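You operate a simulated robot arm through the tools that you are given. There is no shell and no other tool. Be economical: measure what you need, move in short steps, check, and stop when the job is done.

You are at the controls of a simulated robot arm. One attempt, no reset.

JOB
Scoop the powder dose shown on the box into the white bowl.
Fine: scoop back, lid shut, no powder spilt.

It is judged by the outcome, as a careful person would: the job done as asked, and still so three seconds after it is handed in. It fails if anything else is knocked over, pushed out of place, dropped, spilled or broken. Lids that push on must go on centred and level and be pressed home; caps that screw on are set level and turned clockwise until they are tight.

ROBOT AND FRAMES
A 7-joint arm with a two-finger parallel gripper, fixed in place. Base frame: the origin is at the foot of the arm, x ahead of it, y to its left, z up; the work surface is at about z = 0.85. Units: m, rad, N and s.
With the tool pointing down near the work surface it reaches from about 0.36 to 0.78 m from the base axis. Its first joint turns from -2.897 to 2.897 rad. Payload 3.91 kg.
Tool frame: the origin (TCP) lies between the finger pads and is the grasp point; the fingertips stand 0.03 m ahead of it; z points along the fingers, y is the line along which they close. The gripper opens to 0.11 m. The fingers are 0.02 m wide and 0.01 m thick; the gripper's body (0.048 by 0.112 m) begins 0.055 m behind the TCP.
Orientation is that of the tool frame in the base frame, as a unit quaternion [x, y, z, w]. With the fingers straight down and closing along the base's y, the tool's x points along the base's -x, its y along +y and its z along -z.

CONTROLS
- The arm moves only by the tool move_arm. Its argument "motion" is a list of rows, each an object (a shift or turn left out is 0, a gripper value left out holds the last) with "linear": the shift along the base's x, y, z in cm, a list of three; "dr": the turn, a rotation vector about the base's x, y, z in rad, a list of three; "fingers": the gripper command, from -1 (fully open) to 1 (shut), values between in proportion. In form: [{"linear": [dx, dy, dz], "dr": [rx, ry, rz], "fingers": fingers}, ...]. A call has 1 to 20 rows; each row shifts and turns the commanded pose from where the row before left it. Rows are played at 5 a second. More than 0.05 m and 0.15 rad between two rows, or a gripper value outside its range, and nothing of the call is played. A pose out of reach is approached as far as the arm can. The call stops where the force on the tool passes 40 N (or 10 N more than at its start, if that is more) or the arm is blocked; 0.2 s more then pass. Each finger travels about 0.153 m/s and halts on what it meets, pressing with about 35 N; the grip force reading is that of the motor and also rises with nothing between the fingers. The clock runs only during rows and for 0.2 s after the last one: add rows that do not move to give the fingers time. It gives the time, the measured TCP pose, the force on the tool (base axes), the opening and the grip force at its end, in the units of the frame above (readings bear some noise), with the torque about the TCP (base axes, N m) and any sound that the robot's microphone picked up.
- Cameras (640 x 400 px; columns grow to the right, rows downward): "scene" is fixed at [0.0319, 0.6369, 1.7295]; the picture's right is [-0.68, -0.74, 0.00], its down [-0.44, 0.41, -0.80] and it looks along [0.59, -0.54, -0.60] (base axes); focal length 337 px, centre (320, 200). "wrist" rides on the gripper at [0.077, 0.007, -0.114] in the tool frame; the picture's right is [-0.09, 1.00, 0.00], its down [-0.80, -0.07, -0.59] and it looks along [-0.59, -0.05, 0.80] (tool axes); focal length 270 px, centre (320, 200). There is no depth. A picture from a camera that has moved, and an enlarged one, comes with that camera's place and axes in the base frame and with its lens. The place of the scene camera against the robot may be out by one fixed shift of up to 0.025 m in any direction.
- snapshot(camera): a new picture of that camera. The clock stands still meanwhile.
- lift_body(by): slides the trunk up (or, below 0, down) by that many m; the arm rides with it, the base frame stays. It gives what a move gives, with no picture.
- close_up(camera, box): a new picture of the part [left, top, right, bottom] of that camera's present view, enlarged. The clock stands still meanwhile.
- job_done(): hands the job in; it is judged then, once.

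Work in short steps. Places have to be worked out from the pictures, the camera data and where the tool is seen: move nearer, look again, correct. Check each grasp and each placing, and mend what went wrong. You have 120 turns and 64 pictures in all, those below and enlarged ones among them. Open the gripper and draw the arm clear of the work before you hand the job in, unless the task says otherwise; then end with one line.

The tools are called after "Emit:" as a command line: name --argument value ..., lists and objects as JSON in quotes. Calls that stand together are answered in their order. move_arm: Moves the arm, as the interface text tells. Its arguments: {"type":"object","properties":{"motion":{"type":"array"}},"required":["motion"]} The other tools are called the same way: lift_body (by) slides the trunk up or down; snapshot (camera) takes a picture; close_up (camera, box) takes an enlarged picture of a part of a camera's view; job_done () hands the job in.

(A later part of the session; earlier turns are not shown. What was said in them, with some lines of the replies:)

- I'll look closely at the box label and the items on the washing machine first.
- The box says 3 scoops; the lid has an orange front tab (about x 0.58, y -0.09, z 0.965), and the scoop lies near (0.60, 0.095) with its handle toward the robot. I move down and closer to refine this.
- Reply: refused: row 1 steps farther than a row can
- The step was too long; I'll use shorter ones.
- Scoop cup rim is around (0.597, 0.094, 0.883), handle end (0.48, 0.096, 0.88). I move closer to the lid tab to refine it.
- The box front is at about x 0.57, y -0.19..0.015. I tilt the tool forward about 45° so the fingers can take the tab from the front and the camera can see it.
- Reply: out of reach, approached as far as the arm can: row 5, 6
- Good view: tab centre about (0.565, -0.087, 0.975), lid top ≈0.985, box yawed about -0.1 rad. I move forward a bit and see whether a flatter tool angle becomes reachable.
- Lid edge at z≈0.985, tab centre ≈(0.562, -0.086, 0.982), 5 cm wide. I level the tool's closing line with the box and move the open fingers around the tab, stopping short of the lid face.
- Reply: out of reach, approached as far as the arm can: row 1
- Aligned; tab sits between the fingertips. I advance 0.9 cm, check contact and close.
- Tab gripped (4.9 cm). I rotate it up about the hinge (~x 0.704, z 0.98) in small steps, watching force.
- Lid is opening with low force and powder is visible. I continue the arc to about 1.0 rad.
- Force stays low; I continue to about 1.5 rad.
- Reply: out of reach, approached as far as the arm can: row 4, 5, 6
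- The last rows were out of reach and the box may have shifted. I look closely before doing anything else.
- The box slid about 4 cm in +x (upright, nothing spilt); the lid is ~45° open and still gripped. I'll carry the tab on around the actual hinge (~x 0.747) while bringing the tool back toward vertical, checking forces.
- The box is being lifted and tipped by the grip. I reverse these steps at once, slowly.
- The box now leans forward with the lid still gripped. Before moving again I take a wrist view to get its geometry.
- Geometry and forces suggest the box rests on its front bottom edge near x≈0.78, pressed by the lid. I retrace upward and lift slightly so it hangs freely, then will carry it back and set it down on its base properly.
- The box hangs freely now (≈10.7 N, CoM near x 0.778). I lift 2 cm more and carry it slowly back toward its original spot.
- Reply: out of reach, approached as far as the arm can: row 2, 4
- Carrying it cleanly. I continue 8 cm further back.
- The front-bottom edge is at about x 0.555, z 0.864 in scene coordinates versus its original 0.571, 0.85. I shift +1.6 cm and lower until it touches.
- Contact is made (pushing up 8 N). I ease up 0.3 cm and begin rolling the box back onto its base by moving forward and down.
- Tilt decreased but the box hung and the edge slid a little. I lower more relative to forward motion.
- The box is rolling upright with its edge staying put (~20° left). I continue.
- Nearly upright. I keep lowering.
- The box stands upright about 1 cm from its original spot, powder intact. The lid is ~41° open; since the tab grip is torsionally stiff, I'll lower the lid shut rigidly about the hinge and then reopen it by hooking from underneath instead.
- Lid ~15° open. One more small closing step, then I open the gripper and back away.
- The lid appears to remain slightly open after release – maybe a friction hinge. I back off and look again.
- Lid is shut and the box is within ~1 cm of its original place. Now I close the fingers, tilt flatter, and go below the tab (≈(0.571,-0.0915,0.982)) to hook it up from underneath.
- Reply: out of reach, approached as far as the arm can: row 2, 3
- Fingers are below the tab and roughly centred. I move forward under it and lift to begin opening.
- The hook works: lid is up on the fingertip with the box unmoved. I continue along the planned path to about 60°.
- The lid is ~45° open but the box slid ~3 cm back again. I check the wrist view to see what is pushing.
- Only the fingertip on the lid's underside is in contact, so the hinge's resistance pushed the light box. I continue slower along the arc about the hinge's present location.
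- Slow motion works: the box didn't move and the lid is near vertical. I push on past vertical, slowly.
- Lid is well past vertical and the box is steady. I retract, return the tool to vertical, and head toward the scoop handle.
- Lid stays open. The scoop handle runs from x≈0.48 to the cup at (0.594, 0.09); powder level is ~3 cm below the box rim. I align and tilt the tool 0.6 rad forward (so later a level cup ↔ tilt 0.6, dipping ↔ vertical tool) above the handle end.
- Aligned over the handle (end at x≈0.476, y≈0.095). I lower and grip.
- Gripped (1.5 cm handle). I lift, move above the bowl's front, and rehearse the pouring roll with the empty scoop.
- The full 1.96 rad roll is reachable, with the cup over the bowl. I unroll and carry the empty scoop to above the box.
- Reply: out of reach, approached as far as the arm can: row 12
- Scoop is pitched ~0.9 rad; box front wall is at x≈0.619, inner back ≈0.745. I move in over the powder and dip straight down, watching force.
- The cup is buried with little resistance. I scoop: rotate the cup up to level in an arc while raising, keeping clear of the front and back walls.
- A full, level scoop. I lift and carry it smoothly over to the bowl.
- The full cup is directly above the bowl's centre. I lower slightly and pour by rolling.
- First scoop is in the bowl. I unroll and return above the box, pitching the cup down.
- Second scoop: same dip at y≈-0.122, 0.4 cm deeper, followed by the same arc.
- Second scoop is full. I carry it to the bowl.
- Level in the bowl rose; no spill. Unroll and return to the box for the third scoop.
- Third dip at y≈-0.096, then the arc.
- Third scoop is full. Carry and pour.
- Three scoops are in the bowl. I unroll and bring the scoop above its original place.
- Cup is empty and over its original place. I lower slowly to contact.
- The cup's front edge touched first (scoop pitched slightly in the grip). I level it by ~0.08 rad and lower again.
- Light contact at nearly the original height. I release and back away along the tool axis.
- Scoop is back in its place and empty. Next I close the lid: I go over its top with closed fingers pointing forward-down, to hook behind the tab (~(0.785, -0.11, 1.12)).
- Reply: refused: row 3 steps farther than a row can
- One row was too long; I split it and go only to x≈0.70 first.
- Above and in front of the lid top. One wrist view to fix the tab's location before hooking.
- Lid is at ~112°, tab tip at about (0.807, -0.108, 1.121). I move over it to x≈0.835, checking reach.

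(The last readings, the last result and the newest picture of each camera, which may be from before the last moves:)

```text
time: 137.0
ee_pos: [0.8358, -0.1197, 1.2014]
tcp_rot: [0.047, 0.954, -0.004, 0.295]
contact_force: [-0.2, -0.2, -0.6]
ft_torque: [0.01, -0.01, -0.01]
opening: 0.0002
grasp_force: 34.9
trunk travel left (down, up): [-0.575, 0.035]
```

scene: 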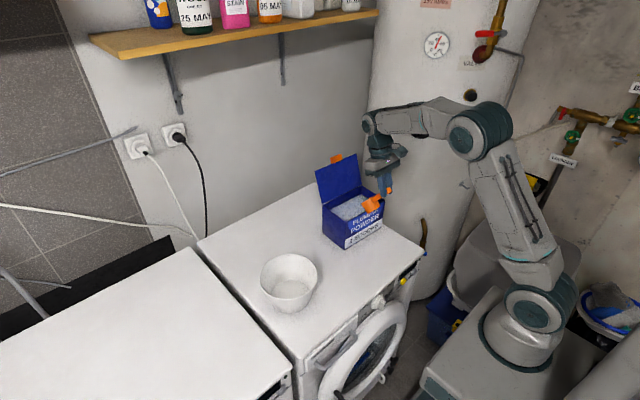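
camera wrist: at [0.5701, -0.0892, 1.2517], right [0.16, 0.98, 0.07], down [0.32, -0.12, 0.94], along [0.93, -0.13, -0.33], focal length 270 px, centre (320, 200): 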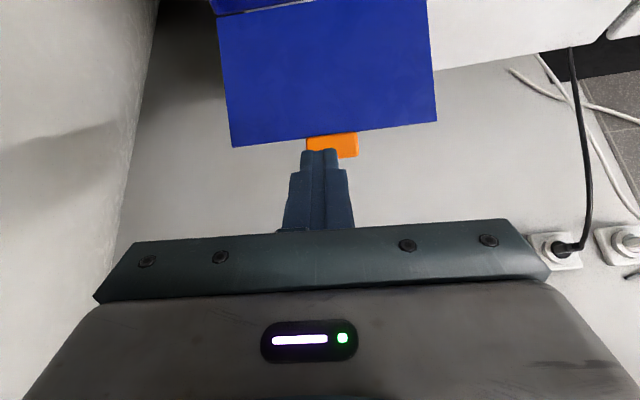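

Reachable. I lower behind the tab and draw it forward slowly.

Emit:
move_arm --motion '[{"linear": [0, 0, -2.5]}, {"linear": [0, 0, -2.5]}, {"linear": [0, 0, -1.6]}, {"linear": [-0.8, 0.08, 0]}, {"linear": [-0.6, 0.06, 0]}, {"linear": [-0.5, 0.05, 0]}, {"linear": [-0.5, 0.05, 0]}, {"linear": [-0.5, 0.05, 0]}, {"linear": [-0.5, 0.05, 0]}, {"linear": [-0.5, 0.05, 0]}, {"linear": [-0.5, 0.05, 0]}, {"linear": [-0.5, 0.05, 0]}, {"linear": [-0.5, 0.05, 0]}, {"linear": [-0.5, 0.05, 0]}, {"linear": [-0.5, 0.05, 0]}, {"linear": [-0.5, 0.05, 0]}, {"linear": [-0.5, 0.05, 0]}, {"linear": [-0.5, 0.05, 0]}, {"linear": [0, 0, 0]}]'

Emit:
close_up --camera "scene" --box '[290, 130, 450, 270]'

```text
time: 141.0
ee_pos: [0.7589, -0.1104, 1.1344]
tcp_rot: [0.047, 0.954, -0.004, 0.295]
contact_force: [-0.4, -1.2, -0.2]
ft_torque: [0.0, 0.0, -0.04]
opening: 0.0001
grasp_force: 34.9
trunk travel left (down, up): [-0.575, 0.035]
```

```text
2.86 times, centred on (370, 200) of scene
camera zoom: at [0.0319, 0.6369, 1.7295], right [-0.68, -0.74, 0.0], down [-0.44, 0.41, -0.8], along [0.59, -0.54, -0.6], focal length 962 px, centre (177, 200)
```

zoom: 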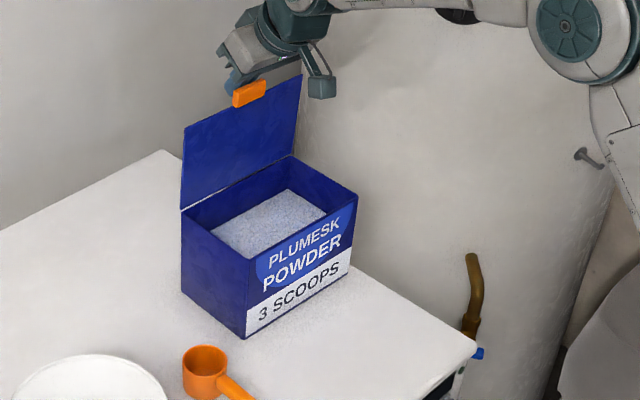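

Lid is about vertical, box unmoved. I continue drawing it forward past vertical and lowering slightly.

Emit:
move_arm --motion '[{"linear": [-0.5, 0.05, 0]}, {"linear": [-0.5, 0.05, 0]}, {"linear": [-0.5, 0.05, 0]}, {"linear": [-0.5, 0.05, 0]}, {"linear": [-0.5, 0.05, 0]}, {"linear": [-0.5, 0.05, -0.1]}, {"linear": [-0.5, 0.05, -0.1]}, {"linear": [-0.5, 0.05, -0.1]}, {"linear": [-0.5, 0.05, -0.2]}, {"linear": [-0.5, 0.05, -0.2]}, {"linear": [-0.5, 0.05, -0.2]}, {"linear": [-0.5, 0.05, -0.3]}, {"linear": [-0.5, 0.05, -0.3]}, {"linear": [-0.5, 0.05, -0.3]}, {"linear": [-0.5, 0.05, -0.3]}, {"linear": [0, 0, 0]}, {"linear": [0, 0, 0]}, {"linear": [0, 0, 0]}]'

Emit:
close_up --camera "scene" --box '[290, 130, 450, 270]'

```text
time: 144.8
ee_pos: [0.6836, -0.104, 1.1137]
tcp_rot: [0.047, 0.954, -0.004, 0.295]
contact_force: [-0.1, 0.0, -0.4]
ft_torque: [-0.03, 0.01, 0.0]
opening: 0.0
grasp_force: 34.9
trunk travel left (down, up): [-0.575, 0.035]
```

```text
2.86 times, centred on (370, 200) of scene
camera zoom: at [0.0319, 0.6369, 1.7295], right [-0.68, -0.74, 0.0], down [-0.44, 0.41, -0.8], along [0.59, -0.54, -0.6], focal length 962 px, centre (177, 200)
```

zoom: 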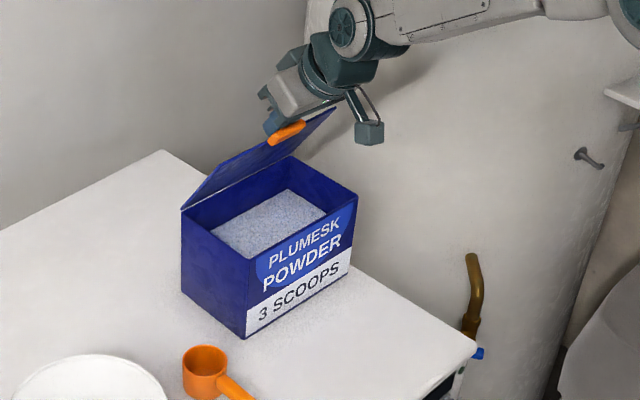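

Lid ~60°. I push it on down slowly along its arc.

Emit:
move_arm --motion '[{"linear": [-0.5, 0.05, -0.3]}, {"linear": [-0.5, 0.05, -0.3]}, {"linear": [-0.45, 0.05, -0.3]}, {"linear": [-0.45, 0.05, -0.3]}, {"linear": [-0.45, 0.05, -0.3]}, {"linear": [-0.45, 0.05, -0.3]}, {"linear": [-0.32, 0.03, -0.42]}, {"linear": [-0.32, 0.03, -0.42]}, {"linear": [-0.32, 0.03, -0.42]}, {"linear": [-0.32, 0.03, -0.42]}, {"linear": [-0.32, 0.03, -0.42]}, {"linear": [-0.32, 0.03, -0.42]}, {"linear": [-0.2, 0.02, -0.48]}, {"linear": [-0.2, 0.02, -0.48]}, {"linear": [-0.2, 0.02, -0.48]}, {"linear": [-0.2, 0.02, -0.48]}, {"linear": [-0.2, 0.02, -0.48]}, {"linear": [-0.2, 0.02, -0.48]}, {"linear": [0, 0, 0]}]'

Emit:
move_arm --motion '[{"linear": [-0.07, 0, -0.48]}, {"linear": [-0.07, 0, -0.48]}, {"linear": [-0.07, 0, -0.48]}, {"linear": [0, 0, -0.4]}, {"linear": [0, 0, -0.3]}, {"linear": [0, 0, -0.3]}, {"linear": [0, 0, 0]}]'

```text
time: 148.8
ee_pos: [0.6235, -0.0974, 1.0411]
tcp_rot: [0.047, 0.954, -0.004, 0.296]
contact_force: [-0.3, -0.4, -0.9]
ft_torque: [0.01, 0.01, 0.0]
opening: 0.0001
grasp_force: 34.9
trunk travel left (down, up): [-0.575, 0.035]
```

```text
time: 150.4
ee_pos: [0.6215, -0.0986, 1.0197]
tcp_rot: [0.048, 0.954, -0.005, 0.297]
contact_force: [-0.5, -1.2, 17.5]
ft_torque: [-0.04, -0.15, 0.0]
opening: 0.0
grasp_force: 34.9
trunk travel left (down, up): [-0.575, 0.035]
```

Lid pressed shut (17 N). The box is still ~4.5 cm behind its original spot, so I hook gently behind its back edge and draw it slowly forward.

Emit:
move_arm --motion '[{"linear": [0, 0, 2]}, {"linear": [0, 0, 3.5]}, {"linear": [3.5, -0.2, 1]}, {"linear": [4, -0.3, 0]}, {"linear": [4, -0.3, 0]}, {"linear": [4, -0.3, 0]}, {"linear": [2.2, -0.2, 0]}, {"linear": [0, 0, -2.5]}, {"linear": [0, 0, -2.5]}, {"linear": [0, 0, -2.5]}, {"linear": [0, 0, -1.4]}, {"linear": [0, 0, 0]}]'

```text
time: 153.0
ee_pos: [0.7983, -0.1103, 0.9931]
tcp_rot: [0.047, 0.954, -0.004, 0.295]
contact_force: [0.5, 0.3, 0.0]
ft_torque: [-0.02, -0.01, 0.02]
opening: 0.0003
grasp_force: 35.0
trunk travel left (down, up): [-0.575, 0.035]
```

No contact yet. I draw toward the box slowly to TCP x≈0.738.

Emit:
move_arm --motion '[{"linear": [-0.5, 0.05, 0]}, {"linear": [-0.5, 0.05, 0]}, {"linear": [-0.5, 0.05, 0]}, {"linear": [-0.4, 0.04, 0]}, {"linear": [-0.4, 0.04, 0]}, {"linear": [-0.4, 0.04, 0]}, {"linear": [-0.4, 0.04, 0]}, {"linear": [-0.4, 0.04, 0]}, {"linear": [-0.4, 0.04, 0]}, {"linear": [-0.4, 0.04, 0]}, {"linear": [-0.4, 0.04, 0]}, {"linear": [-0.4, 0.04, 0]}, {"linear": [-0.4, 0.04, 0]}, {"linear": [-0.4, 0.04, 0]}, {"linear": [-0.4, 0.04, 0]}]'

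Emit:
close_up --camera "scene" --box '[290, 150, 450, 270]'

```text
time: 156.2
ee_pos: [0.7352, -0.1034, 0.993]
tcp_rot: [0.047, 0.954, -0.004, 0.296]
contact_force: [4.0, 0.0, 5.6]
ft_torque: [-0.06, 0.06, 0.09]
opening: 0.0
grasp_force: 35.4
trunk travel left (down, up): [-0.575, 0.035]
```

```text
3.33 times, centred on (370, 210) of scene
camera zoom: at [0.0319, 0.6369, 1.7295], right [-0.68, -0.74, 0.0], down [-0.44, 0.41, -0.8], along [0.59, -0.54, -0.6], focal length 1122 px, centre (153, 167)
```

zoom: 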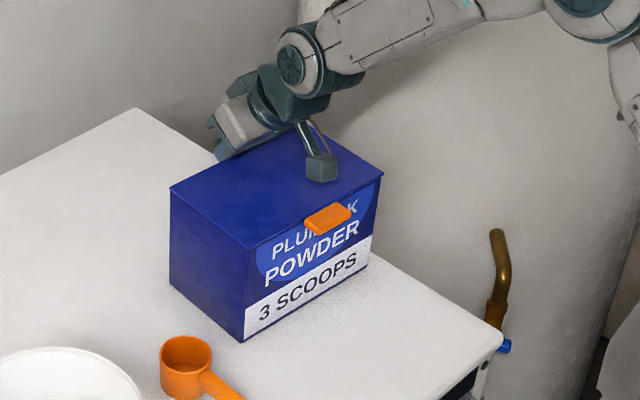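

It's moving back cleanly, ~2.7 cm still to go. I continue 2.5 cm, then lift away.

Emit:
move_arm --motion '[{"linear": [-0.4, 0.03, 0]}, {"linear": [-0.4, 0.03, 0]}, {"linear": [-0.4, 0.03, 0]}, {"linear": [-0.4, 0.03, 0]}, {"linear": [-0.4, 0.03, 0]}, {"linear": [-0.4, 0.03, 0]}, {"linear": [0, 0, 0]}, {"linear": [0.8, 0, 0]}, {"linear": [0.8, 0, 0.5]}, {"linear": [0, 0, 3]}, {"linear": [0, 0, 4]}, {"linear": [0, 0, 4]}, {"linear": [-2, 0, 3]}, {"linear": [-4, 0, 1]}, {"linear": [-4, 0, 1]}, {"linear": [-4, 0, 1]}, {"linear": [-4, 0, 1]}, {"linear": [0, 0, 0]}]'

Emit:
snapshot --camera "wrist"

```text
time: 160.0
ee_pos: [0.5479, -0.1022, 1.177]
tcp_rot: [0.047, 0.955, -0.004, 0.294]
contact_force: [0.6, 0.7, -0.2]
ft_torque: [-0.02, 0.01, -0.01]
opening: 0.0001
grasp_force: 34.7
trunk travel left (down, up): [-0.575, 0.035]
```

```text
1 pictures are left
camera wrist: at [0.4206, -0.0859, 1.2295], right [0.16, 0.98, 0.07], down [0.32, -0.12, 0.94], along [0.93, -0.13, -0.33], focal length 270 px, centre (320, 200)
```

wrist: 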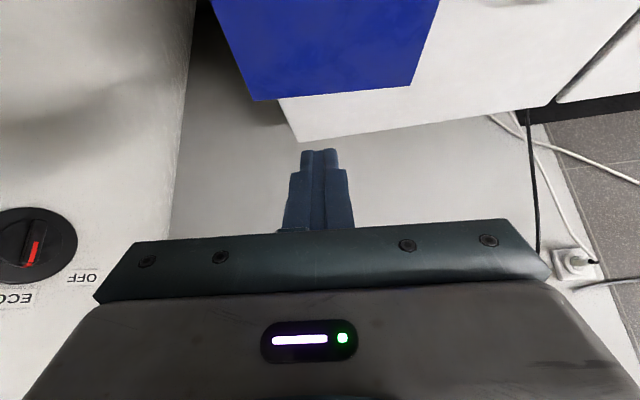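

Lid is flat and the gripper is clear. I raise the arm away, open the gripper, and take the last scene picture.

Emit:
move_arm --motion '[{"linear": [-1, 0, 3], "fingers": -1}, {"linear": [-1, 0, 4], "dr": [0, 0.14, 0]}, {"linear": [-1, 0, 4], "dr": [0, 0.14, 0]}, {"linear": [-1, 0, 3], "dr": [0, 0.14, 0]}, {"linear": [-1, 0, 1], "dr": [0, 0.14, 0]}, {"linear": [0, 0, 0]}, {"linear": [0, 0, 0]}]'

Emit:
close_up --camera "scene" --box '[230, 170, 450, 320]'

```text
time: 161.6
ee_pos: [0.4972, -0.1029, 1.3282]
tcp_rot: [0.045, 0.999, -0.017, 0.02]
contact_force: [0.6, 0.5, -1.4]
ft_torque: [0.0, -0.03, -0.03]
opening: 0.1099
grasp_force: 0.0
trunk travel left (down, up): [-0.575, 0.035]
```

```text
2.67 times, centred on (340, 245) of scene
camera zoom: at [0.0319, 0.6369, 1.7295], right [-0.68, -0.74, 0.0], down [-0.44, 0.41, -0.8], along [0.59, -0.54, -0.6], focal length 898 px, centre (267, 80)
```

zoom: 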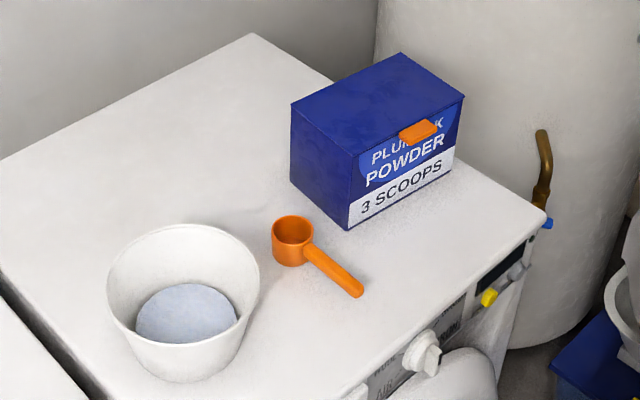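

The picture shows everything in order: powder in the bowl, scoop back in place, lid shut, box back near where it stood, and nothing spilt. The arm is clear and the gripper open.

Emit:
job_done

```text
The job is handed in.
```

The box called for 3 scoops and all 3 are in the white bowl; the scoop is back in place, the lid is pressed shut, and I saw no spilt powder, though the box was dragged and tipped while I opened it and now stands within about 1 cm of its original spot.
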